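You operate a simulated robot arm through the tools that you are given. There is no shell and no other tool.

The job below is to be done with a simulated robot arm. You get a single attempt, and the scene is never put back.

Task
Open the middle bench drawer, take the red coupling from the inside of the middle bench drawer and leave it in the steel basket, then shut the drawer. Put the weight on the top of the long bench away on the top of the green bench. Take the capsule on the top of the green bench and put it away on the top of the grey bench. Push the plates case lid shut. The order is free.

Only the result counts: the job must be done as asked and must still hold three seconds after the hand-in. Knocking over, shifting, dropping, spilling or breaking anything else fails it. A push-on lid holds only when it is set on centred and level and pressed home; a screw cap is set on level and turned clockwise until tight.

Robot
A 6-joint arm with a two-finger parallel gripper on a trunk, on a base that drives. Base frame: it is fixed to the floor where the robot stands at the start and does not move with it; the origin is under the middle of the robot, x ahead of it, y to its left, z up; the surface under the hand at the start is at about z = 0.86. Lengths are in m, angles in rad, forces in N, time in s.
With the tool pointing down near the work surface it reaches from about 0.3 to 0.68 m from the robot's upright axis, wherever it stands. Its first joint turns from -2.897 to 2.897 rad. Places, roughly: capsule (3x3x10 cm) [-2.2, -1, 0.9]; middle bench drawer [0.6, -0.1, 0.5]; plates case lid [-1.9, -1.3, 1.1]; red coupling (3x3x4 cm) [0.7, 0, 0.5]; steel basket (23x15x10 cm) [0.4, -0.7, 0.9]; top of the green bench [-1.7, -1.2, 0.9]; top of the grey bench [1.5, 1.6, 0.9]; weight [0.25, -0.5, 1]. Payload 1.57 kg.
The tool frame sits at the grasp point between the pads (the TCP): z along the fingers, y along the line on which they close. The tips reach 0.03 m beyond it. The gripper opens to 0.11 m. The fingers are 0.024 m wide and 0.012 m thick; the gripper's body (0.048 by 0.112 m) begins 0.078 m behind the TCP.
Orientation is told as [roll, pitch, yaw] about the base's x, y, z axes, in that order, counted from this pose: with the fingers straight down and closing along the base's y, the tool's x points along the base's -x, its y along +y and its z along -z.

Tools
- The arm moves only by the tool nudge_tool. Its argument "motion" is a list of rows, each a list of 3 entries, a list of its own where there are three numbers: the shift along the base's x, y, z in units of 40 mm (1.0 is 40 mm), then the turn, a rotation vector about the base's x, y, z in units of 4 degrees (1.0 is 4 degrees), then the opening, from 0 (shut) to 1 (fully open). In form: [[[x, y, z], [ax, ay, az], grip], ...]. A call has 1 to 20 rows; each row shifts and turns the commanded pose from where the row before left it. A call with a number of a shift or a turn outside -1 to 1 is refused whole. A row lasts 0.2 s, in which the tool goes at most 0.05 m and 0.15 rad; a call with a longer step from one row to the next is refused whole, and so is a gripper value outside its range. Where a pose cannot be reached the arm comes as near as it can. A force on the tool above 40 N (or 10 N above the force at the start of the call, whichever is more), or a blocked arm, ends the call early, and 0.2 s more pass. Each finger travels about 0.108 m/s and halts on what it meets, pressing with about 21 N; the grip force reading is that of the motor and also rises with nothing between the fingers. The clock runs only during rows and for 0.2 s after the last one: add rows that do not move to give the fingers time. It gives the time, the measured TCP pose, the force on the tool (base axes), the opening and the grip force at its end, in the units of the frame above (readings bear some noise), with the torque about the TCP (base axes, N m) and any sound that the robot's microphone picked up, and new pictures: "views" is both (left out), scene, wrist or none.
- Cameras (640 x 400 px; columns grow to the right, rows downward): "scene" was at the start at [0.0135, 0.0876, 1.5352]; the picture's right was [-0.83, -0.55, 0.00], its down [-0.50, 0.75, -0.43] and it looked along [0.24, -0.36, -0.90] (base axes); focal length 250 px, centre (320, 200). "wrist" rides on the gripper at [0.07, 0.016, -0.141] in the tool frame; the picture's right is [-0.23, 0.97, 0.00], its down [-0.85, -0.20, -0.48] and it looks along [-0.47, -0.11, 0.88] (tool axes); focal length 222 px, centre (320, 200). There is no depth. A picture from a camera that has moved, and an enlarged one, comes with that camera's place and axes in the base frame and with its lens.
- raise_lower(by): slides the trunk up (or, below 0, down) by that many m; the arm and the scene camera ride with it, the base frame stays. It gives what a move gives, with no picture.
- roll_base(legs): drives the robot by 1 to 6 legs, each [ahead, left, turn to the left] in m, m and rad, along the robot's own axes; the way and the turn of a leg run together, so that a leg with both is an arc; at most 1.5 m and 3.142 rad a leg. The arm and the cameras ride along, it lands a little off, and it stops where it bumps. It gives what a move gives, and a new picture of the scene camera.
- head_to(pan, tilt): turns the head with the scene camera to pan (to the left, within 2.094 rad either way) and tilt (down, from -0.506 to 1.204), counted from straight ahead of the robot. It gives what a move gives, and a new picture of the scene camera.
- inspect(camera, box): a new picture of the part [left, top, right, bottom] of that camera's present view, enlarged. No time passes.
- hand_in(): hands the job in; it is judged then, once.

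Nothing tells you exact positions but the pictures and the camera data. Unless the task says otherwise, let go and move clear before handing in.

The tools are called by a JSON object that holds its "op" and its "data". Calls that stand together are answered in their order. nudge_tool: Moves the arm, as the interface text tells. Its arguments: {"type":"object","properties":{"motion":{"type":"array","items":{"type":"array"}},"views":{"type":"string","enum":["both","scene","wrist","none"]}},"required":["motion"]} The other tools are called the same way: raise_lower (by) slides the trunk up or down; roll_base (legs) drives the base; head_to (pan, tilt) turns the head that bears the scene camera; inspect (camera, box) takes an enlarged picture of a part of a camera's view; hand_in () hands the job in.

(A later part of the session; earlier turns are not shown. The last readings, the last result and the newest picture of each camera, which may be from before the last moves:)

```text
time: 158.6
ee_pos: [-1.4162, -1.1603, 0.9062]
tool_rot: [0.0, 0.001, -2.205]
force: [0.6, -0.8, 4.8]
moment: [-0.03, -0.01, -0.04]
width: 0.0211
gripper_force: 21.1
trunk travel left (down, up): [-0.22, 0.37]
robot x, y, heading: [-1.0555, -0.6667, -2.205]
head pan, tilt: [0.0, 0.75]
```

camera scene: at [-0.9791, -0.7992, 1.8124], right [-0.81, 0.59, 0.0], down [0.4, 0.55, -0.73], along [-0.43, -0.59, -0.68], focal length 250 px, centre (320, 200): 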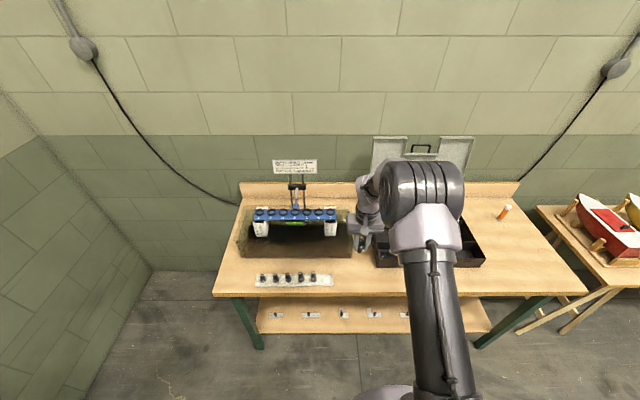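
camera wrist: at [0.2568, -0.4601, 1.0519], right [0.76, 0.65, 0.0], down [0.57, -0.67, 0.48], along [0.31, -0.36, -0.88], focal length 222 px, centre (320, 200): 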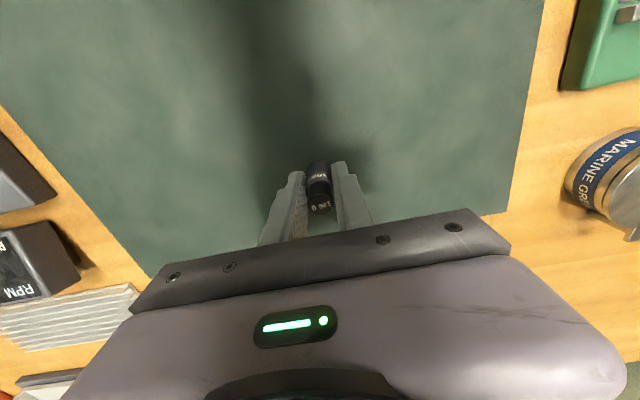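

The force reading shows contact with the bench. Opening the fingers.

{"op": "nudge_tool", "data": {"motion": [[[0, 0, 0], [0, 0, 0], 0.22], [[0, 0, 0], [0, 0, 0], 0.3], [[0, 0, 0], [0, 0, 0], 0.5], [[0, 0, 0], [0, 0, 0], 0.5], [[0, 0, 0.4], [0, 0, 0], 0.5], [[0, 0, 0.8], [0, 0, 0], 0.5], [[0, 0, 0.9], [0, 0, 0], 0.5], [[0, 0, 0.9], [0, 0, 0], 0.5]], "views": "wrist"}}

```text
time: 160.4
ee_pos: [-1.4147, -1.1605, 1.0263]
tool_rot: [-0.001, 0.002, -2.204]
force: [-0.1, -0.6, 0.6]
moment: [0.04, 0.04, 0.02]
width: 0.055
gripper_force: 0.1
trunk travel left (down, up): [-0.22, 0.37]
robot x, y, heading: [-1.0542, -0.6627, -2.196]
head pan, tilt: [0.0, 0.75]
camera wrist: at [-1.3607, -1.1138, 1.1691], right [0.65, -0.76, 0.0], down [-0.67, -0.57, 0.48], along [-0.36, -0.31, -0.88], focal length 222 px, centre (320, 200)
```

wrist: 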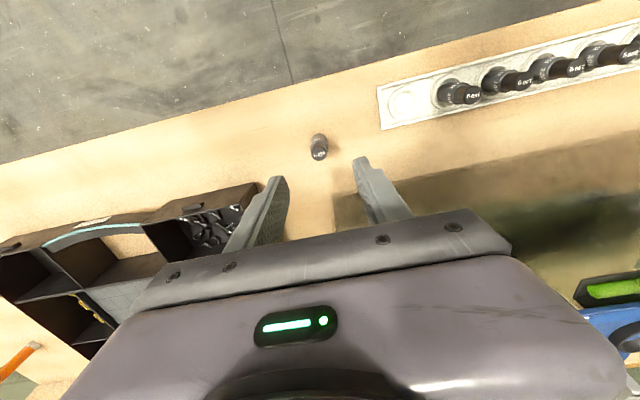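

The weight stands upright on the green bench. Next the case lid: I'll raise up, move so I can see the lid past the arm, and measure it.

{"op": "raise_lower", "data": {"by": 0.28}}

{"op": "roll_base", "data": {"legs": [[-0.15, -0.55, 0.0]]}}

{"op": "head_to", "data": {"pan": 0.25, "tilt": 0.7}}

```text
time: 163.2
ee_pos: [-1.4164, -1.161, 1.3058]
tool_rot: [-0.001, 0.001, -2.206]
force: [0.4, 0.2, -0.6]
moment: [0.0, 0.03, 0.0]
width: 0.055
gripper_force: 0.0
trunk travel left (down, up): [-0.5, 0.09]
robot x, y, heading: [-1.0519, -0.6655, -2.202]
head pan, tilt: [0.0, 0.75]
```

```text
time: 166.5
ee_pos: [-1.7717, -0.7235, 1.3062]
tool_rot: [0.0, 0.002, -2.196]
force: [0.1, 0.8, -0.1]
moment: [0.0, -0.03, -0.04]
width: 0.055
gripper_force: 0.0
trunk travel left (down, up): [-0.5, 0.09]
robot x, y, heading: [-1.4157, -0.2226, -2.191]
head pan, tilt: [0.0, 0.75]
camera scene: at [-1.3401, -0.3568, 1.9125], right [-0.81, 0.58, 0.0], down [0.4, 0.55, -0.73], along [-0.43, -0.59, -0.68], focal length 250 px, centre (320, 200)
```

scene: 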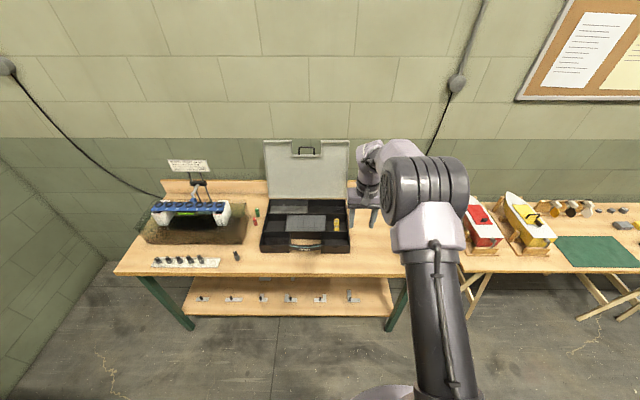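

```text
time: 167.3
ee_pos: [-1.7725, -0.7242, 1.3053]
tool_rot: [0.002, 0.003, -2.196]
force: [-0.7, 0.3, 1.1]
moment: [0.02, -0.01, -0.01]
width: 0.055
gripper_force: 0.1
trunk travel left (down, up): [-0.5, 0.09]
robot x, y, heading: [-1.4182, -0.2256, -2.191]
head pan, tilt: [0.25, 0.7]
camera scene: at [-1.3224, -0.369, 1.9167], right [-0.93, 0.36, 0.0], down [0.23, 0.6, -0.76], along [-0.28, -0.71, -0.64], focal length 250 px, centre (320, 200)
```

scene: 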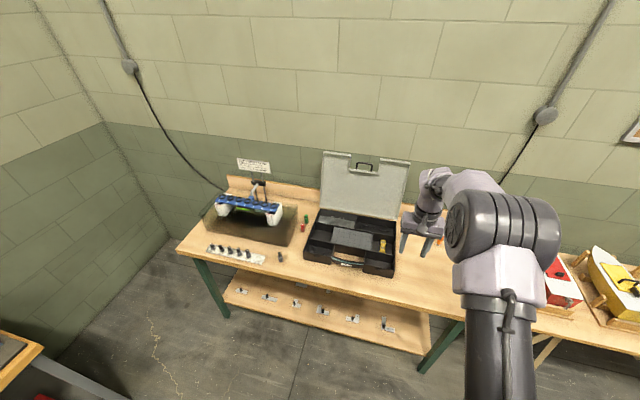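

{"op": "inspect", "data": {"camera": "scene", "box": [280, 130, 440, 290]}}

{"op": "head_to", "data": {"pan": 0.0, "tilt": 0.6}}

{"op": "inspect", "data": {"camera": "scene", "box": [230, 140, 390, 280]}}

```text
2.50 times, centred on (360, 210) of scene
camera zoom: at [-1.3224, -0.369, 1.9167], right [-0.93, 0.36, 0.0], down [0.23, 0.6, -0.76], along [-0.28, -0.71, -0.64], focal length 624 px, centre (220, 175)
```

zoom: 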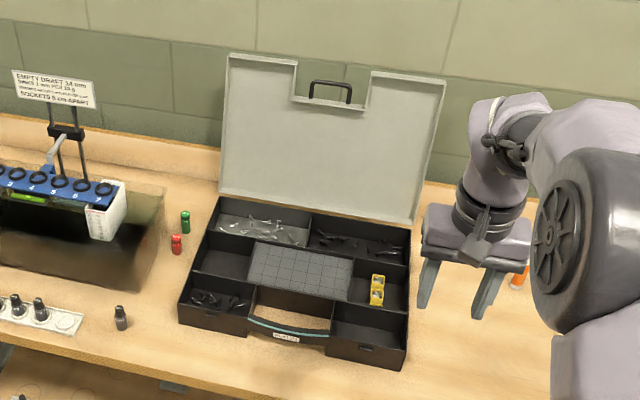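

```text
time: 168.0
ee_pos: [-1.7714, -0.7242, 1.3058]
tool_rot: [0.0, 0.001, -2.197]
force: [-0.5, 0.1, -0.4]
moment: [0.02, -0.01, -0.01]
width: 0.0548
gripper_force: 0.1
trunk travel left (down, up): [-0.5, 0.09]
robot x, y, heading: [-1.421, -0.2236, -2.195]
head pan, tilt: [0.0, 0.6]
camera scene: at [-1.3432, -0.3615, 1.9253], right [-0.81, 0.58, 0.0], down [0.33, 0.46, -0.82], along [-0.48, -0.67, -0.57], focal length 250 px, centre (320, 200)
```

scene: 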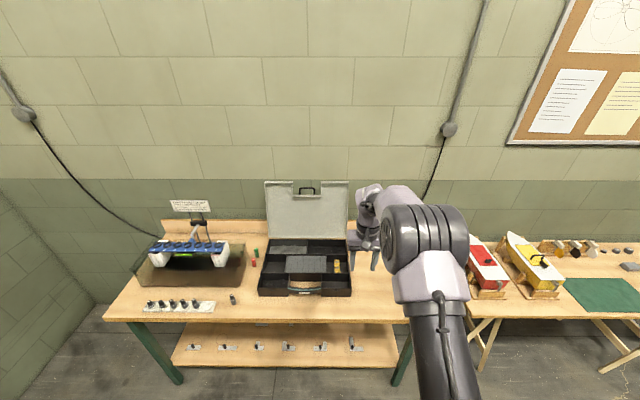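

```text
2.86 times, centred on (310, 210) of scene
camera zoom: at [-1.3432, -0.3615, 1.9253], right [-0.81, 0.58, 0.0], down [0.33, 0.46, -0.82], along [-0.48, -0.67, -0.57], focal length 713 px, centre (349, 171)
```

zoom: 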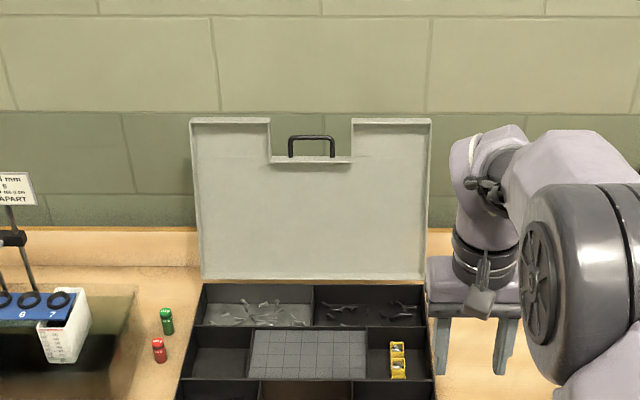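

The lid leans back about 16°, hinge at z≈0.94 and top edge at z≈1.26; its right tab is free. I'll pitch the tool to about 50° below horizontal and extend, preparing to hook over that tab from above.

{"op": "nudge_tool", "data": {"motion": [[[-0.28, -0.384, 0], [-0.809, 0.588, 0], 0.5], [[-0.28, -0.384, 0], [-0.809, 0.588, 0], 0.5], [[-0.28, -0.384, 0], [-0.809, 0.588, 0], 0.5], [[-0.28, -0.384, 0], [-0.809, 0.588, 0], 0.5], [[-0.28, -0.384, 0], [-0.809, 0.588, 0], 0.5], [[-0.28, -0.384, 0], [-0.809, 0.588, 0], 0.5], [[-0.28, -0.384, 0], [-0.809, 0.588, 0], 0.5], [[-0.28, -0.384, 0], [-0.809, 0.588, 0], 0.5], [[-0.28, -0.384, 0], [-0.809, 0.588, 0], 0.5], [[-0.28, -0.384, 0], [-0.809, 0.588, 0], 0.5]], "views": "none"}}

{"op": "nudge_tool", "data": {"motion": [[[0, 0, 0], [0.493, 0.679, 1], 0.5], [[0, 0, 0], [0.493, 0.679, 1], 0.5], [[0, 0, 0], [0.493, 0.679, 1], 0.5], [[0, 0, 0], [0.493, 0.679, 1], 0.5], [[0, 0, 0], [0.493, 0.679, 1], 0.5], [[0, 0, 0], [0.493, 0.679, 1], 0.5], [[0, 0, 0], [0.493, 0.679, 1], 0.5], [[0, 0, 0], [0.493, 0.679, 1], 0.5], [[0, 0, 0], [0.493, 0.679, 1], 0.5], [[0, 0, 0], [0.493, 0.679, 1], 0.5], [[0, 0, 0], [0.493, 0.679, 1], 0.5], [[0, 0, 0], [0.493, 0.679, 1], 0.5], [[0, 0, 0], [0.493, 0.679, 1], 0.5], [[0, 0, 0], [0.493, 0.679, 1], 0.5], [[0, 0, 0], [0.493, 0.679, 1], 0.5], [[0, 0, 0], [0.493, 0.679, 1], 0.5], [[0, 0, 0], [0.493, 0.679, 1], 0.5]], "views": "both"}}

```text
time: 170.2
ee_pos: [-1.8842, -0.8805, 1.3048]
tool_rot: [-0.003, -0.698, -2.194]
force: [0.4, -0.4, -0.7]
moment: [0.02, 0.01, 0.0]
width: 0.0552
gripper_force: 0.1
trunk travel left (down, up): [-0.5, 0.09]
robot x, y, heading: [-1.4175, -0.2219, -2.188]
head pan, tilt: [0.0, 0.6]
```

```text
time: 173.8
ee_pos: [-1.8828, -0.8783, 1.3054]
tool_rot: [-0.697, -0.009, -0.64]
force: [-0.5, -0.2, 0.6]
moment: [0.02, -0.01, -0.05]
width: 0.055
gripper_force: 0.0
trunk travel left (down, up): [-0.5, 0.09]
robot x, y, heading: [-1.42, -0.222, -2.19]
head pan, tilt: [0.0, 0.6]
camera scene: at [-1.3431, -0.3615, 1.9254], right [-0.81, 0.58, 0.0], down [0.33, 0.46, -0.83], along [-0.48, -0.67, -0.56], focal length 250 px, centre (320, 200)
camera wrist: at [-1.8786, -0.7526, 1.404], right [0.63, 0.46, -0.62], down [0.77, -0.38, 0.5], along [-0.01, -0.8, -0.6], focal length 222 px, centre (320, 200)
```

scene: 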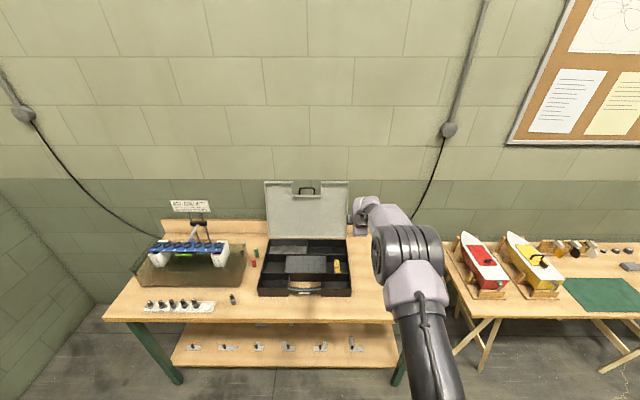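
wrist: 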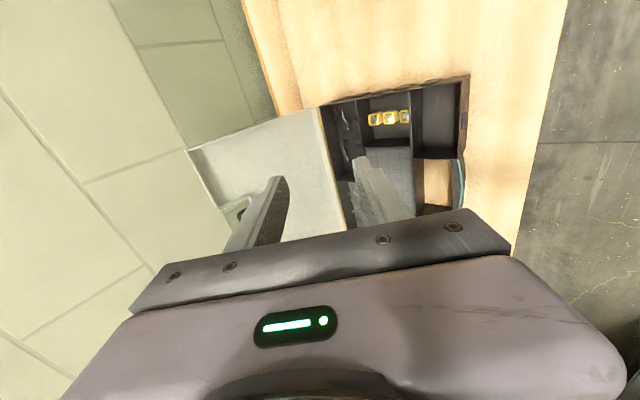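

The straddle posture is set. I'll open the fingers to 8 cm, raise 4 cm, and approach the lid's right tab in two steps.

{"op": "raise_lower", "data": {"by": 0.045}}

{"op": "nudge_tool", "data": {"motion": [[[0, 0, 0], [0, 0, 0], 0.73], [[0, 0, 0], [0, 0, 0], 0.73]], "views": "none"}}

{"op": "roll_base", "data": {"legs": [[0.3, 0.062, -0.009]]}}

{"op": "inspect", "data": {"camera": "wrist", "box": [0, 0, 640, 400]}}

```text
time: 174.7
ee_pos: [-1.8848, -0.8775, 1.3505]
tool_rot: [-0.697, -0.01, -0.641]
force: [0.6, 0.4, -0.4]
moment: [0.02, -0.01, -0.01]
width: 0.055
gripper_force: 0.0
trunk travel left (down, up): [-0.545, 0.045]
robot x, y, heading: [-1.4156, -0.2231, -2.193]
head pan, tilt: [0.0, 0.6]
```

```text
time: 175.3
ee_pos: [-1.8844, -0.8779, 1.3517]
tool_rot: [-0.7, -0.011, -0.642]
force: [0.1, 0.2, 0.1]
moment: [0.0, -0.01, 0.01]
width: 0.0803
gripper_force: 0.0
trunk travel left (down, up): [-0.545, 0.045]
robot x, y, heading: [-1.4189, -0.222, -2.192]
head pan, tilt: [0.0, 0.6]
```

```text
time: 177.4
ee_pos: [-2.0278, -1.1503, 1.352]
tool_rot: [-0.699, -0.011, -0.661]
force: [-0.2, 0.4, -0.3]
moment: [-0.01, 0.02, -0.02]
width: 0.0802
gripper_force: 0.1
trunk travel left (down, up): [-0.545, 0.045]
robot x, y, heading: [-1.5466, -0.5048, -2.213]
head pan, tilt: [0.0, 0.6]
camera scene: at [-1.4787, -0.6443, 1.9704], right [-0.8, 0.6, 0.0], down [0.34, 0.45, -0.83], along [-0.49, -0.66, -0.56], focal length 250 px, centre (320, 200)
```

scene: 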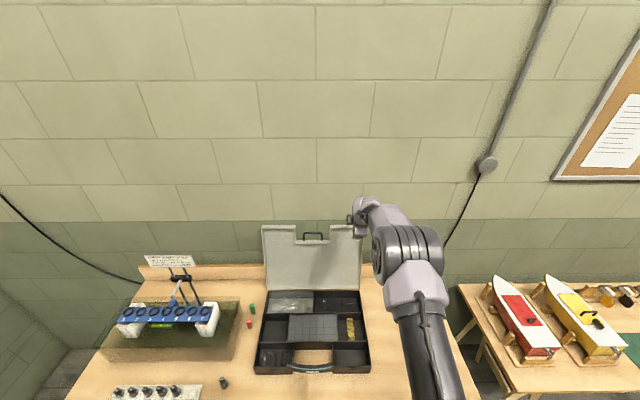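

```text
1.00 times, centred on (320, 200) of wrist (not enlarged: the box is as wide or as high as the picture)
camera zoom: at [-2.0212, -1.0255, 1.4489], right [0.64, 0.45, -0.62], down [0.77, -0.4, 0.5], along [-0.02, -0.8, -0.6], focal length 222 px, centre (320, 200)
```

zoom: 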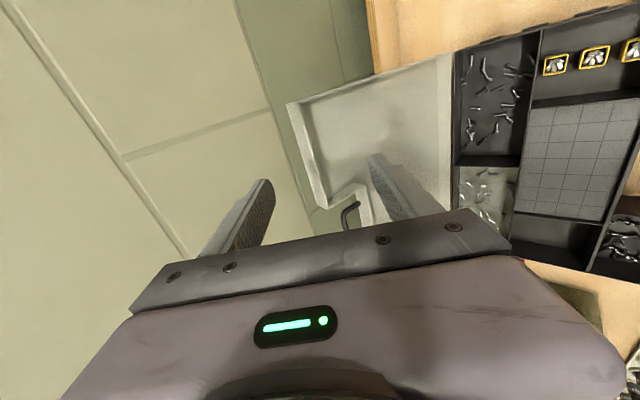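

The wrist view confirms the tab's top edge (d≈2.231). I'll go forward the remaining 8.5 cm above it.

{"op": "roll_base", "data": {"legs": [[0.086, 0.0, 0.0]]}}

{"op": "inspect", "data": {"camera": "wrist", "box": [0, 0, 640, 400]}}

```text
time: 178.5
ee_pos: [-2.08, -1.2187, 1.3491]
tool_rot: [-0.698, -0.011, -0.66]
force: [0.0, 0.2, -0.1]
moment: [0.0, 0.03, 0.03]
width: 0.0804
gripper_force: 0.1
trunk travel left (down, up): [-0.545, 0.045]
robot x, y, heading: [-1.6027, -0.5708, -2.214]
head pan, tilt: [0.0, 0.6]
camera scene: at [-1.5305, -0.7137, 1.9703], right [-0.8, 0.6, 0.0], down [0.34, 0.45, -0.82], along [-0.49, -0.66, -0.57], focal length 250 px, centre (320, 200)
```

scene: 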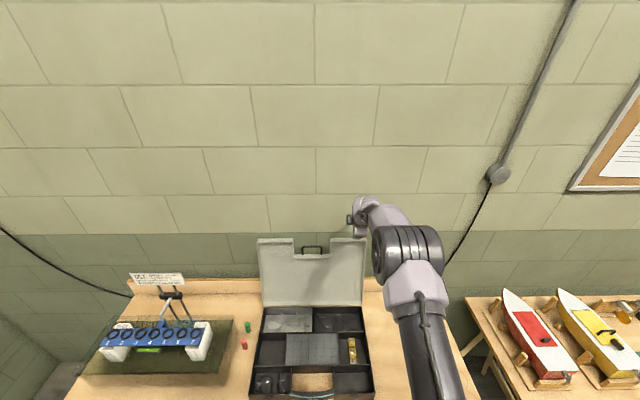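

```text
1.00 times, centred on (320, 200) of wrist (not enlarged: the box is as wide or as high as the picture)
camera zoom: at [-2.0736, -1.0936, 1.4486], right [0.64, 0.44, -0.62], down [0.77, -0.4, 0.5], along [-0.03, -0.8, -0.6], focal length 222 px, centre (320, 200)
```

zoom: 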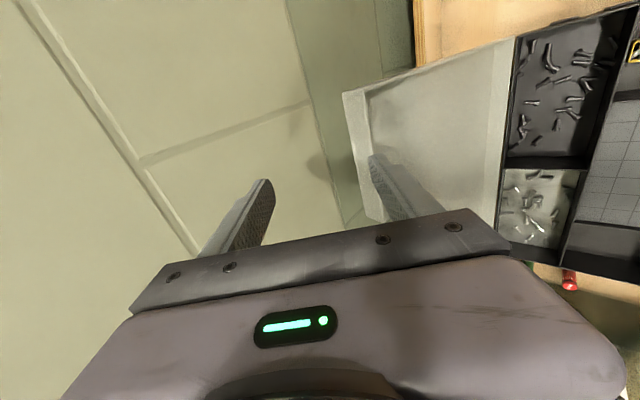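

The fingers are above the tab. I'll open to 9 cm, shift 5 mm forward, then lower the trunk so the far finger goes down behind the lid's edge.

{"op": "nudge_tool", "data": {"motion": [[[-0.07, -0.1, 0], [0, 0, 0], 0.82], [[0, 0, 0], [0, 0, 0], 0.82]], "views": "none"}}

{"op": "raise_lower", "data": {"by": -0.07}}

{"op": "inspect", "data": {"camera": "wrist", "box": [160, 60, 560, 300]}}

{"op": "inspect", "data": {"camera": "scene", "box": [240, 160, 460, 320]}}

```text
time: 179.1
ee_pos: [-2.0838, -1.2226, 1.351]
tool_rot: [-0.698, -0.01, -0.664]
force: [-1.0, 0.1, -0.1]
moment: [0.02, 0.0, 0.0]
width: 0.0901
gripper_force: 0.0
trunk travel left (down, up): [-0.545, 0.045]
robot x, y, heading: [-1.6033, -0.5729, -2.218]
head pan, tilt: [0.0, 0.6]
```

```text
time: 180.2
ee_pos: [-2.0831, -1.2224, 1.2827]
tool_rot: [-0.697, -0.011, -0.661]
force: [1.3, 0.0, 0.1]
moment: [0.02, -0.03, 0.0]
width: 0.0902
gripper_force: 0.0
trunk travel left (down, up): [-0.475, 0.115]
robot x, y, heading: [-1.5974, -0.5741, -2.218]
head pan, tilt: [0.0, 0.6]
```

```text
1.60 times, centred on (360, 180) of wrist
camera zoom: at [-2.0755, -1.0969, 1.3794], right [0.64, 0.44, -0.62], down [0.77, -0.4, 0.5], along [-0.03, -0.8, -0.6], focal length 355 px, centre (256, 232)
```

zoom: 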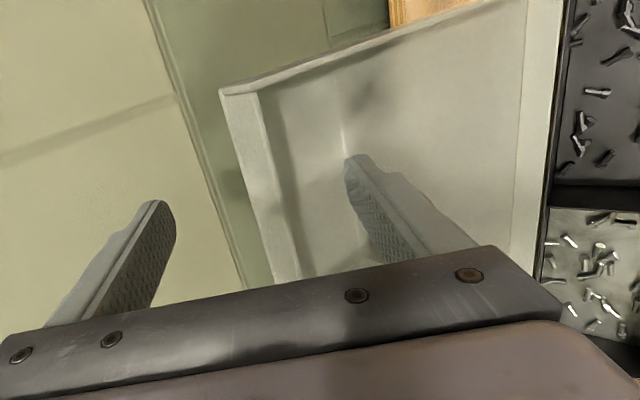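

```text
2.50 times, centred on (350, 240) of scene
camera zoom: at [-1.5298, -0.7126, 1.9004], right [-0.8, 0.6, 0.0], down [0.34, 0.45, -0.83], along [-0.49, -0.66, -0.56], focal length 624 px, centre (245, 100)
```

zoom: 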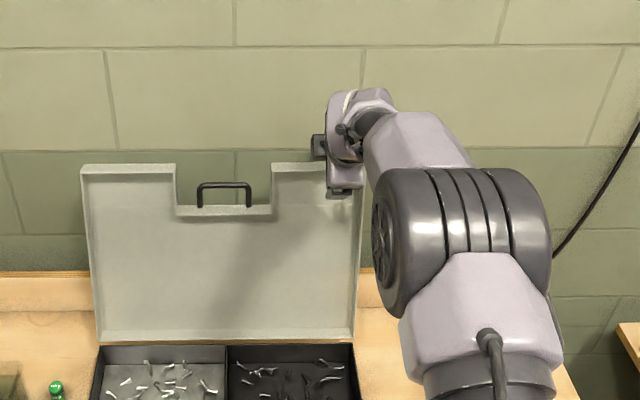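

The near finger is inside the lid and the far finger is just beyond its back edge. Lowering another 4.5 cm to straddle the edge.

{"op": "raise_lower", "data": {"by": -0.045}}

{"op": "inspect", "data": {"camera": "wrist", "box": [160, 60, 560, 300]}}

```text
time: 181.1
ee_pos: [-2.0832, -1.2226, 1.2347]
tool_rot: [-0.698, -0.012, -0.66]
force: [-0.9, -0.4, 0.5]
moment: [-0.02, -0.03, 0.05]
width: 0.0906
gripper_force: 0.1
trunk travel left (down, up): [-0.43, 0.16]
robot x, y, heading: [-1.6018, -0.5747, -2.216]
head pan, tilt: [0.0, 0.6]
```

```text
1.60 times, centred on (360, 180) of wrist
camera zoom: at [-2.0755, -1.0969, 1.3343], right [0.64, 0.44, -0.62], down [0.77, -0.4, 0.5], along [-0.03, -0.8, -0.6], focal length 355 px, centre (256, 232)
```

zoom: 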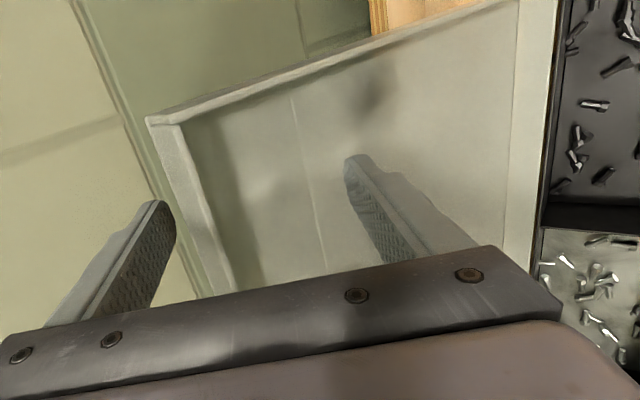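

The lid edge is between the fingers with no contact force. I'll pull back 8 cm with the base.

{"op": "roll_base", "data": {"legs": [[-0.08, 0.0, 0.0]]}}

{"op": "inspect", "data": {"camera": "wrist", "box": [160, 60, 560, 300]}}

```text
time: 182.1
ee_pos: [-2.0338, -1.1587, 1.2371]
tool_rot: [-0.699, -0.011, -0.66]
force: [0.5, 0.2, -0.9]
moment: [-0.02, -0.01, 0.03]
width: 0.0904
gripper_force: 0.1
trunk travel left (down, up): [-0.43, 0.16]
robot x, y, heading: [-1.5522, -0.5102, -2.209]
head pan, tilt: [0.0, 0.6]
camera scene: at [-1.4818, -0.6485, 1.8554], right [-0.8, 0.6, 0.0], down [0.34, 0.45, -0.83], along [-0.49, -0.66, -0.56], focal length 250 px, centre (320, 200)
```

scene: 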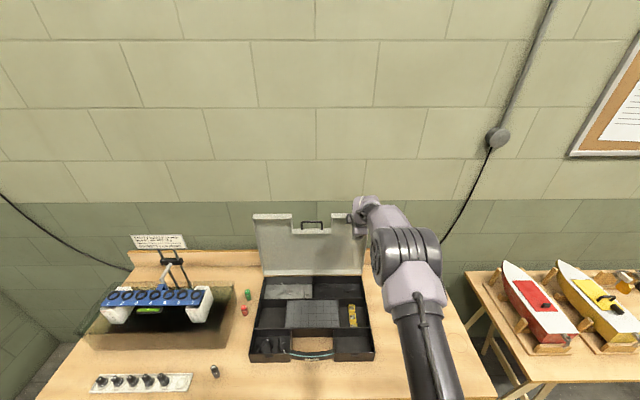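

```text
1.60 times, centred on (360, 180) of wrist
camera zoom: at [-2.0273, -1.0333, 1.3342], right [0.64, 0.45, -0.62], down [0.77, -0.4, 0.5], along [-0.03, -0.8, -0.6], focal length 355 px, centre (256, 232)
```

zoom: 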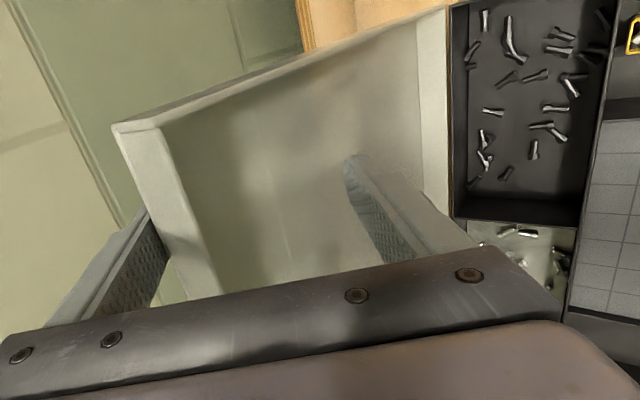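

It works: the lid follows and is about vertical now. Continuing to pull back 10 cm.

{"op": "roll_base", "data": {"legs": [[-0.1, 0.0, 0.0]]}}

{"op": "inspect", "data": {"camera": "wrist", "box": [160, 60, 560, 300]}}

```text
time: 183.2
ee_pos: [-1.9748, -1.0806, 1.236]
tool_rot: [-0.699, -0.01, -0.659]
force: [0.2, 0.1, 0.4]
moment: [-0.02, 0.06, -0.04]
width: 0.0909
gripper_force: 0.8
trunk travel left (down, up): [-0.43, 0.16]
robot x, y, heading: [-1.495, -0.4321, -2.214]
head pan, tilt: [0.0, 0.6]
camera scene: at [-1.4234, -0.5702, 1.8553], right [-0.8, 0.6, 0.0], down [0.34, 0.45, -0.83], along [-0.49, -0.66, -0.56], focal length 250 px, centre (320, 200)
```

scene: 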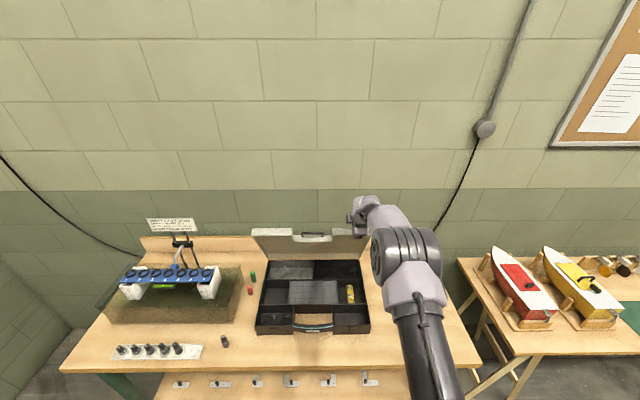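

```text
1.60 times, centred on (360, 180) of wrist
camera zoom: at [-1.9681, -0.9558, 1.3337], right [0.64, 0.45, -0.62], down [0.77, -0.4, 0.5], along [-0.02, -0.8, -0.6], focal length 355 px, centre (256, 232)
```

zoom: 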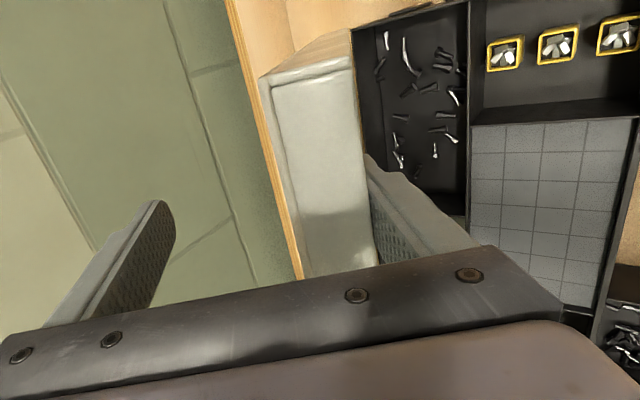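

The lid has tipped past vertical and now rests on the near finger. I'll lower it gently by alternating base and trunk moves along its arc.

{"op": "roll_base", "data": {"legs": [[-0.05, 0.0, 0.0]]}}

{"op": "raise_lower", "data": {"by": -0.045}}

{"op": "inspect", "data": {"camera": "wrist", "box": [160, 60, 560, 300]}}

{"op": "inspect", "data": {"camera": "scene", "box": [220, 170, 460, 340]}}

```text
time: 184.2
ee_pos: [-1.9461, -1.0414, 1.2361]
tool_rot: [-0.699, -0.01, -0.661]
force: [0.0, 0.4, -0.5]
moment: [-0.04, 0.04, 0.04]
width: 0.0908
gripper_force: 1.3
trunk travel left (down, up): [-0.43, 0.16]
robot x, y, heading: [-1.4648, -0.3913, -2.211]
head pan, tilt: [0.0, 0.6]
camera scene: at [-1.3928, -0.5289, 1.8554], right [-0.8, 0.6, 0.0], down [0.34, 0.45, -0.83], along [-0.49, -0.66, -0.56], focal length 250 px, centre (320, 200)
```

scene: 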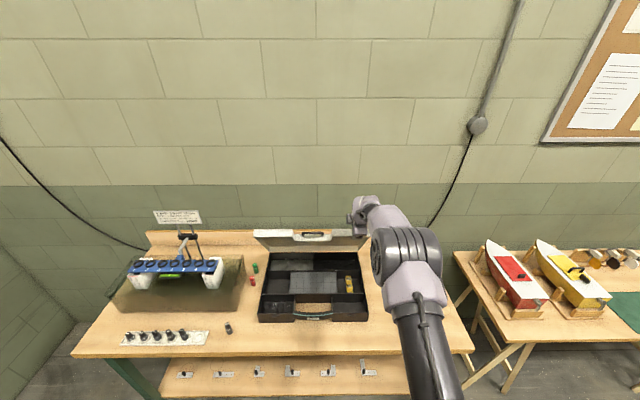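

```text
time: 185.1
ee_pos: [-1.9465, -1.0408, 1.1903]
tool_rot: [-0.697, -0.011, -0.662]
force: [0.6, 1.2, -1.3]
moment: [-0.03, 0.02, -0.01]
width: 0.0908
gripper_force: 0.7
trunk travel left (down, up): [-0.385, 0.205]
robot x, y, heading: [-1.4658, -0.3888, -2.209]
head pan, tilt: [0.0, 0.6]
```

```text
1.60 times, centred on (360, 180) of wrist
camera zoom: at [-1.9389, -0.9158, 1.2884], right [0.64, 0.45, -0.62], down [0.77, -0.4, 0.5], along [-0.02, -0.8, -0.6], focal length 355 px, centre (256, 232)
```

zoom: 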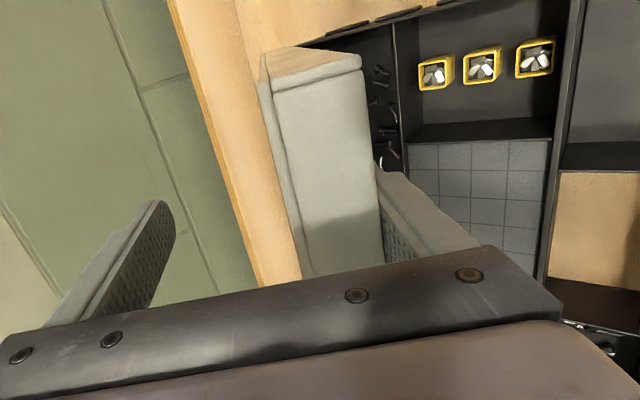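

```text
2.35 times, centred on (340, 255) of scene
camera zoom: at [-1.3942, -0.5308, 1.8104], right [-0.8, 0.6, 0.0], down [0.34, 0.45, -0.82], along [-0.49, -0.66, -0.57], focal length 588 px, centre (273, 71)
```

zoom: 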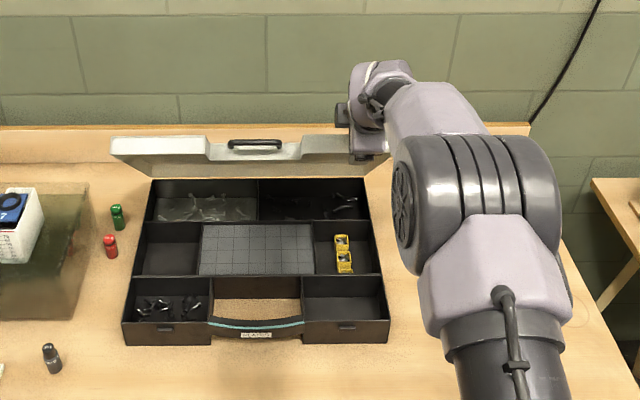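

The lid is lowering under control. Continuing down its arc.

{"op": "roll_base", "data": {"legs": [[-0.05, 0.0, 0.0]]}}

{"op": "raise_lower", "data": {"by": -0.06}}

{"op": "roll_base", "data": {"legs": [[-0.04, 0.0, 0.0]]}}

{"op": "inspect", "data": {"camera": "wrist", "box": [160, 60, 560, 300]}}

```text
time: 186.0
ee_pos: [-1.9147, -0.9997, 1.1913]
tool_rot: [-0.699, -0.011, -0.661]
force: [-0.9, -0.2, -3.9]
moment: [-0.06, 0.12, -0.02]
width: 0.0909
gripper_force: 0.2
trunk travel left (down, up): [-0.385, 0.205]
robot x, y, heading: [-1.435, -0.3515, -2.21]
head pan, tilt: [0.0, 0.6]
camera scene: at [-1.3627, -0.4885, 1.8104], right [-0.8, 0.6, 0.0], down [0.34, 0.45, -0.83], along [-0.49, -0.66, -0.56], focal length 250 px, centre (320, 200)
```

scene: 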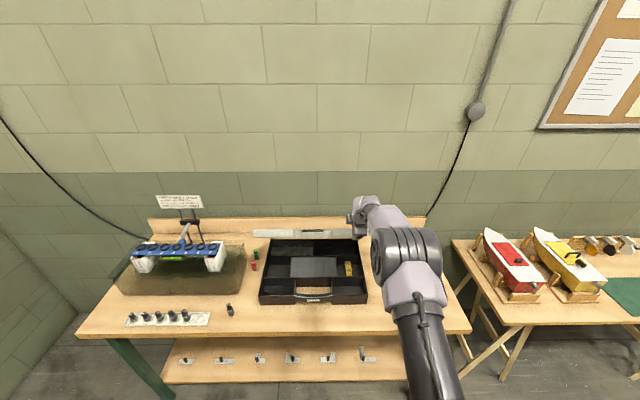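

```text
time: 187.0
ee_pos: [-1.9157, -0.9997, 1.1313]
tool_rot: [-0.698, -0.01, -0.661]
force: [0.8, 0.5, -0.7]
moment: [-0.06, 0.02, 0.01]
width: 0.0911
gripper_force: 0.0
trunk travel left (down, up): [-0.325, 0.265]
robot x, y, heading: [-1.4353, -0.3515, -2.209]
head pan, tilt: [0.0, 0.6]
```

```text
time: 187.9
ee_pos: [-1.8908, -0.9669, 1.1316]
tool_rot: [-0.699, -0.011, -0.66]
force: [0.4, 0.6, -1.8]
moment: [0.04, -0.01, 0.0]
width: 0.0908
gripper_force: 0.6
trunk travel left (down, up): [-0.325, 0.265]
robot x, y, heading: [-1.4099, -0.3147, -2.208]
head pan, tilt: [0.0, 0.6]
camera scene: at [-1.3385, -0.4561, 1.7504], right [-0.8, 0.6, 0.0], down [0.34, 0.45, -0.83], along [-0.49, -0.66, -0.56], focal length 250 px, centre (320, 200)
```

scene: 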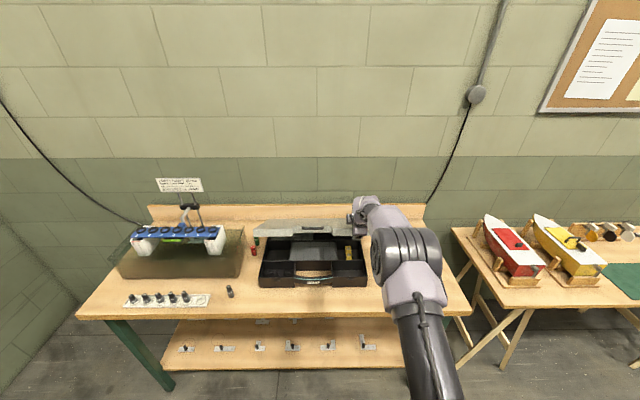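

```text
1.60 times, centred on (360, 180) of wrist
camera zoom: at [-1.8836, -0.8417, 1.2292], right [0.64, 0.45, -0.62], down [0.77, -0.4, 0.5], along [-0.02, -0.8, -0.6], focal length 355 px, centre (256, 232)
```

zoom: 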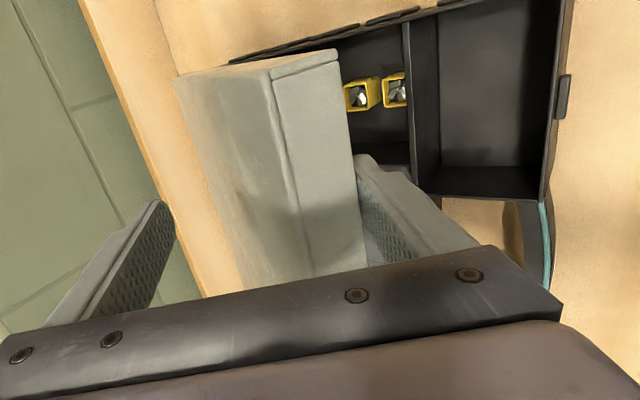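

Lid now about 30° above closed. Lowering further.

{"op": "raise_lower", "data": {"by": -0.05}}

{"op": "roll_base", "data": {"legs": [[-0.03, 0.0, 0.0]]}}

{"op": "raise_lower", "data": {"by": -0.04}}

{"op": "inspect", "data": {"camera": "wrist", "box": [160, 60, 560, 300]}}

{"op": "inspect", "data": {"camera": "scene", "box": [220, 170, 460, 340]}}

```text
time: 188.8
ee_pos: [-1.8914, -0.9675, 1.0797]
tool_rot: [-0.7, -0.01, -0.659]
force: [-0.1, 1.0, -1.5]
moment: [-0.04, 0.01, 0.0]
width: 0.0913
gripper_force: 0.6
trunk travel left (down, up): [-0.275, 0.315]
robot x, y, heading: [-1.4083, -0.318, -2.216]
head pan, tilt: [0.0, 0.6]
```

```text
time: 189.6
ee_pos: [-1.874, -0.9454, 1.0806]
tool_rot: [-0.698, -0.011, -0.659]
force: [1.3, 1.6, -0.9]
moment: [0.02, -0.01, 0.04]
width: 0.0912
gripper_force: 1.0
trunk travel left (down, up): [-0.275, 0.315]
robot x, y, heading: [-1.3953, -0.2968, -2.209]
head pan, tilt: [0.0, 0.6]
camera scene: at [-1.3217, -0.4336, 1.7003], right [-0.8, 0.6, 0.0], down [0.34, 0.45, -0.83], along [-0.49, -0.66, -0.56], focal length 250 px, centre (320, 200)
```

scene: 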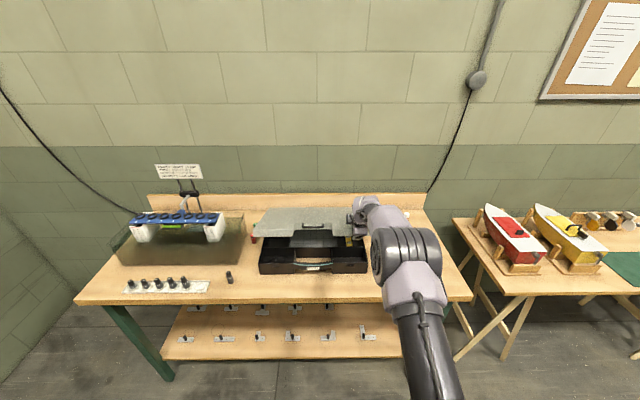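

```text
time: 190.4
ee_pos: [-1.8737, -0.945, 1.041]
tool_rot: [-0.698, -0.011, -0.659]
force: [0.1, 1.1, -1.9]
moment: [0.01, 0.02, 0.0]
width: 0.0914
gripper_force: 0.9
trunk travel left (down, up): [-0.235, 0.355]
robot x, y, heading: [-1.3948, -0.2969, -2.211]
head pan, tilt: [0.0, 0.6]
```

```text
1.60 times, centred on (360, 180) of wrist
camera zoom: at [-1.8667, -0.8192, 1.1389], right [0.64, 0.45, -0.62], down [0.77, -0.4, 0.5], along [-0.02, -0.8, -0.6], focal length 355 px, centre (256, 232)
```

zoom: 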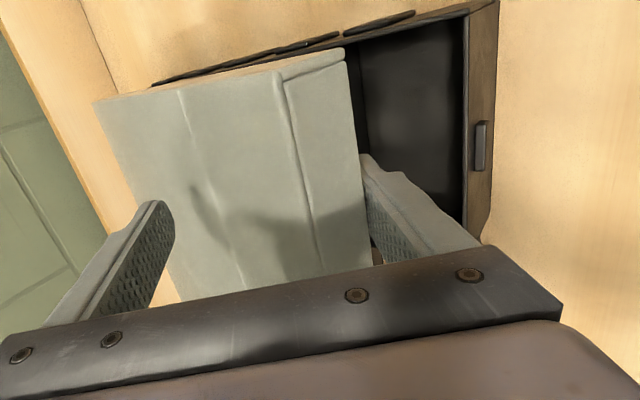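

```text
2.35 times, centred on (340, 255) of scene
camera zoom: at [-1.3219, -0.4337, 1.6604], right [-0.8, 0.6, 0.0], down [0.34, 0.45, -0.83], along [-0.49, -0.66, -0.56], focal length 588 px, centre (273, 71)
```

zoom: 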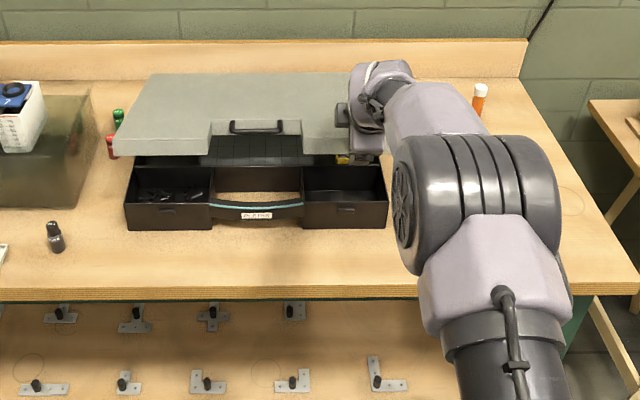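

The lid is about 15° from closed. I'll lower 2 cm more and then slide the near finger out from under it.

{"op": "raise_lower", "data": {"by": -0.02}}

{"op": "roll_base", "data": {"legs": [[-0.12, 0.0, 0.0]]}}

{"op": "inspect", "data": {"camera": "scene", "box": [220, 170, 460, 340]}}

{"op": "inspect", "data": {"camera": "wrist", "box": [100, 20, 560, 300]}}

```text
time: 191.1
ee_pos: [-1.8744, -0.9439, 1.0199]
tool_rot: [-0.698, -0.01, -0.66]
force: [-0.1, 1.4, -1.2]
moment: [0.0, 0.06, -0.01]
width: 0.0912
gripper_force: 0.5
trunk travel left (down, up): [-0.215, 0.375]
robot x, y, heading: [-1.3906, -0.2932, -2.208]
head pan, tilt: [0.0, 0.6]
```

```text
time: 192.3
ee_pos: [-1.8017, -0.8521, 1.0221]
tool_rot: [-0.698, -0.011, -0.656]
force: [0.9, 0.1, 1.0]
moment: [-0.01, 0.0, 0.0]
width: 0.0903
gripper_force: 0.0
trunk travel left (down, up): [-0.215, 0.375]
robot x, y, heading: [-1.3218, -0.2005, -2.211]
head pan, tilt: [0.0, 0.6]
camera scene: at [-1.251, -0.3385, 1.6405], right [-0.81, 0.59, 0.0], down [0.33, 0.45, -0.83], along [-0.49, -0.66, -0.56], focal length 250 px, centre (320, 200)
```

scene: 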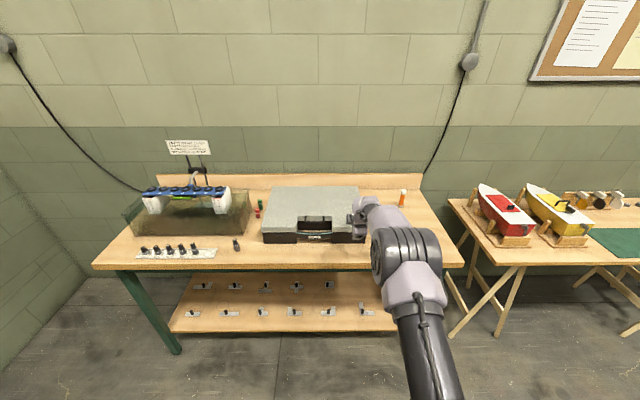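

```text
2.35 times, centred on (340, 255) of scene
camera zoom: at [-1.251, -0.3385, 1.6405], right [-0.81, 0.59, 0.0], down [0.33, 0.45, -0.83], along [-0.49, -0.66, -0.56], focal length 588 px, centre (273, 71)
```

zoom: 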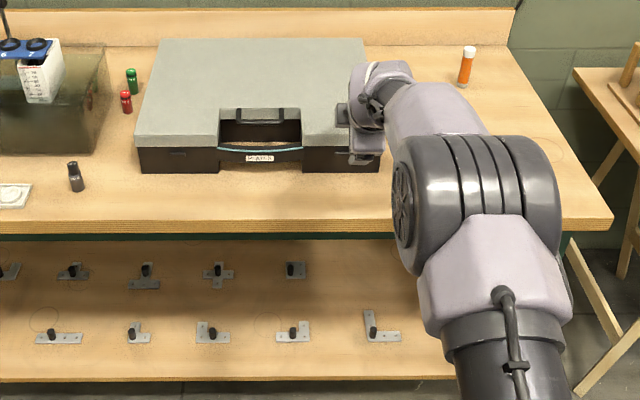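

```text
1.39 times, centred on (330, 160) of wrist
camera zoom: at [-1.7943, -0.7267, 1.1194], right [0.64, 0.45, -0.62], down [0.77, -0.4, 0.5], along [-0.02, -0.8, -0.6], focal length 309 px, centre (306, 256)
```

zoom: 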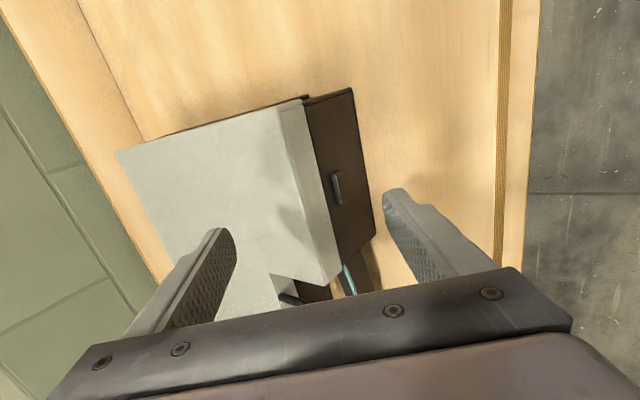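

The lid has closed onto the case. I'll make the tool vertical with fingers closed and give the lid a firm press near its front edge to be sure it's home.

{"op": "raise_lower", "data": {"by": 0.1}}

{"op": "nudge_tool", "data": {"motion": [[[0.28, 0.384, 0.1], [0.809, -0.588, 0], 0], [[0.28, 0.384, 0.1], [0.809, -0.588, 0], 0], [[0.28, 0.384, 0.1], [0.809, -0.588, 0], 0], [[0.28, 0.384, 0.1], [0.809, -0.588, 0], 0], [[0.28, 0.384, 0.1], [0.809, -0.588, 0], 0], [[0.28, 0.384, 0.1], [0.809, -0.588, 0], 0], [[0.28, 0.384, 0.1], [0.809, -0.588, 0], 0], [[0.28, 0.384, 0.1], [0.809, -0.588, 0], 0], [[0.28, 0.384, 0.1], [0.809, -0.588, 0], 0], [[0.28, 0.384, 0.1], [0.809, -0.588, 0], 0]], "views": "none"}}

{"op": "roll_base", "data": {"legs": [[0.3, 0.04, 0.01]]}}

{"op": "inspect", "data": {"camera": "wrist", "box": [0, 0, 640, 400]}}

```text
time: 193.7
ee_pos: [-1.8014, -0.8535, 1.1199]
tool_rot: [-0.698, -0.011, -0.656]
force: [0.0, -0.3, 0.6]
moment: [0.01, 0.0, 0.01]
width: 0.0903
gripper_force: 0.3
trunk travel left (down, up): [-0.315, 0.275]
robot x, y, heading: [-1.3239, -0.199, -2.203]
head pan, tilt: [0.0, 0.6]
```

```text
time: 195.9
ee_pos: [-1.6912, -0.6992, 1.1608]
tool_rot: [0.001, 0.01, -0.658]
force: [0.0, 0.1, -0.8]
moment: [0.02, 0.0, 0.01]
width: 0.0
gripper_force: 20.7
trunk travel left (down, up): [-0.315, 0.275]
robot x, y, heading: [-1.3212, -0.201, -2.207]
head pan, tilt: [0.0, 0.6]
```

```text
time: 197.9
ee_pos: [-1.8264, -0.9738, 1.1585]
tool_rot: [0.001, 0.009, -0.638]
force: [0.4, -0.8, 0.5]
moment: [-0.01, -0.01, 0.02]
width: 0.0002
gripper_force: 20.7
trunk travel left (down, up): [-0.315, 0.275]
robot x, y, heading: [-1.4684, -0.4694, -2.19]
head pan, tilt: [0.0, 0.6]
camera scene: at [-1.3933, -0.6076, 1.7403], right [-0.82, 0.58, 0.0], down [0.33, 0.46, -0.82], along [-0.48, -0.67, -0.57], focal length 250 px, centre (320, 200)
```

scene: 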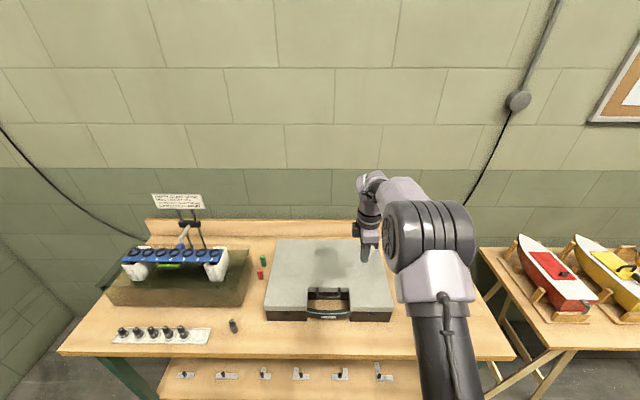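

```text
1.00 times, centred on (320, 200) of wrist (not enlarged: the box is as wide or as high as the picture)
camera zoom: at [-1.8713, -0.9199, 1.3019], right [0.76, 0.65, 0.0], down [0.57, -0.67, 0.47], along [0.3, -0.36, -0.88], focal length 222 px, centre (320, 200)
```

zoom: 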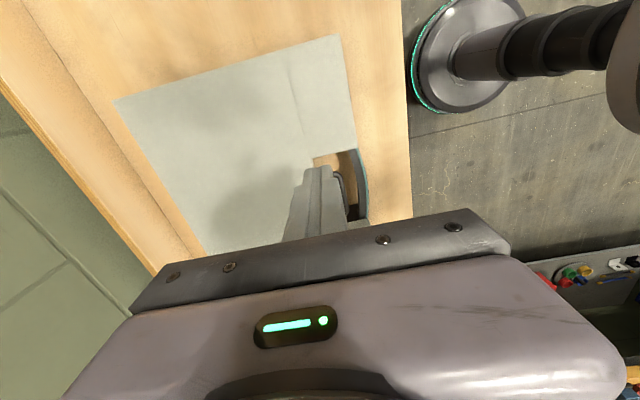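

I'll shift over the right tab, come down near the lid, and press with force monitoring.

{"op": "nudge_tool", "data": {"motion": [[[-0.81, 0.59, 0], [0, 0, 0], 0], [[0, 0, 0], [0, 0, 0], 0]], "views": "none"}}

{"op": "raise_lower", "data": {"by": -0.12}}

{"op": "nudge_tool", "data": {"motion": [[[0, 0, -0.3], [0, 0, 0], 0], [[0, 0, -0.3], [0, 0, 0], 0], [[0, 0, -0.25], [0, 0, 0], 0], [[0, 0, -0.25], [0, 0, 0], 0], [[0, 0, -0.25], [0, 0, 0], 0], [[0, 0, -0.25], [0, 0, 0], 0], [[0, 0, -0.25], [0, 0, 0], 0]], "views": "none"}}

```text
time: 198.5
ee_pos: [-1.8578, -0.9499, 1.1597]
tool_rot: [0.0, 0.011, -0.638]
force: [0.4, 0.6, 0.7]
moment: [0.02, 0.02, 0.0]
width: 0.0
gripper_force: 20.4
trunk travel left (down, up): [-0.315, 0.275]
robot x, y, heading: [-1.4728, -0.4689, -2.192]
head pan, tilt: [0.0, 0.6]
```

```text
time: 200.0
ee_pos: [-1.859, -0.9503, 1.0403]
tool_rot: [-0.001, 0.009, -0.639]
force: [-0.1, -0.4, -0.4]
moment: [0.02, -0.01, -0.01]
width: 0.0001
gripper_force: 21.3
trunk travel left (down, up): [-0.195, 0.395]
robot x, y, heading: [-1.4696, -0.4716, -2.193]
head pan, tilt: [0.0, 0.6]
```

```text
time: 201.4
ee_pos: [-1.8585, -0.9498, 0.9889]
tool_rot: [-0.012, 0.011, -0.642]
force: [6.3, 10.1, 25.0]
moment: [0.23, -0.5, 0.07]
width: 0.0
gripper_force: 21.0
trunk travel left (down, up): [-0.195, 0.395]
robot x, y, heading: [-1.4659, -0.4651, -2.194]
head pan, tilt: [0.0, 0.6]
stopped in row 6: the force on the tool passed its limit at 52 N (the readings are from after the stop); the commanded pose is now the measured one
```

The lid took a firm 50 N press at z≈0.96. Lifting off and inspecting it.

{"op": "nudge_tool", "data": {"motion": [[[0, 0, 0.5], [0, 0, 0], 0], [[0, 0, 0.9], [0, 0, 0], 0], [[0, 0, 0.9], [0, 0, 0], 0.3], [[0, 0, 0.9], [0, 0, 0], 0.5]], "views": "both"}}

{"op": "inspect", "data": {"camera": "scene", "box": [220, 220, 420, 360]}}

```text
time: 202.4
ee_pos: [-1.86, -0.9501, 1.114]
tool_rot: [-0.011, 0.01, -0.639]
force: [0.1, 0.3, 1.0]
moment: [0.01, -0.01, -0.01]
width: 0.0549
gripper_force: 0.1
trunk travel left (down, up): [-0.195, 0.395]
robot x, y, heading: [-1.467, -0.466, -2.186]
head pan, tilt: [0.0, 0.6]
camera scene: at [-1.3928, -0.6065, 1.6204], right [-0.82, 0.58, 0.0], down [0.33, 0.46, -0.83], along [-0.48, -0.67, -0.56], focal length 250 px, centre (320, 200)
camera wrist: at [-1.9034, -0.8953, 1.2581], right [0.76, 0.65, -0.01], down [0.57, -0.67, 0.47], along [0.3, -0.37, -0.88], focal length 222 px, centre (320, 200)
```

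scene: 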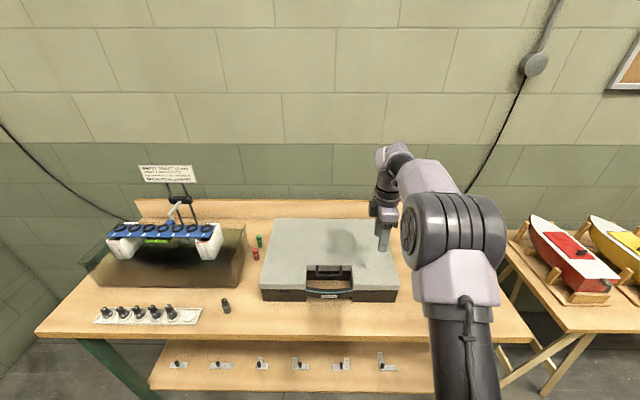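
wrist: 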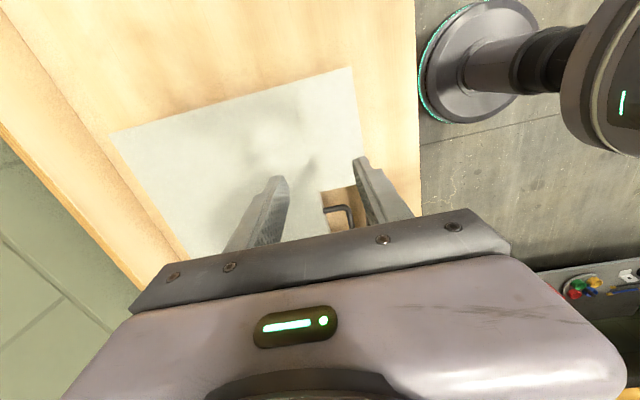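

```text
2.86 times, centred on (320, 290) of scene
camera zoom: at [-1.3928, -0.6065, 1.6204], right [-0.82, 0.58, 0.0], down [0.33, 0.46, -0.83], along [-0.48, -0.67, -0.56], focal length 713 px, centre (320, -57)
```

zoom: 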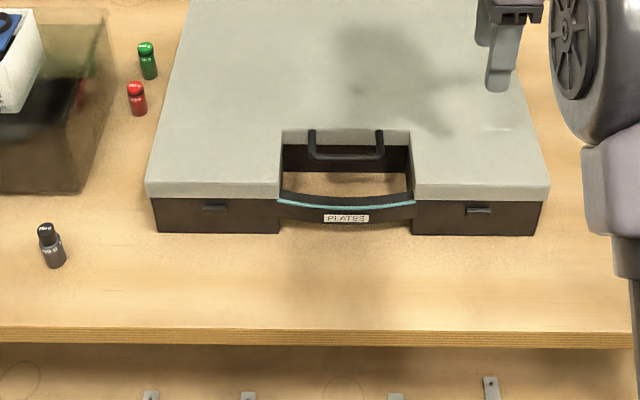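

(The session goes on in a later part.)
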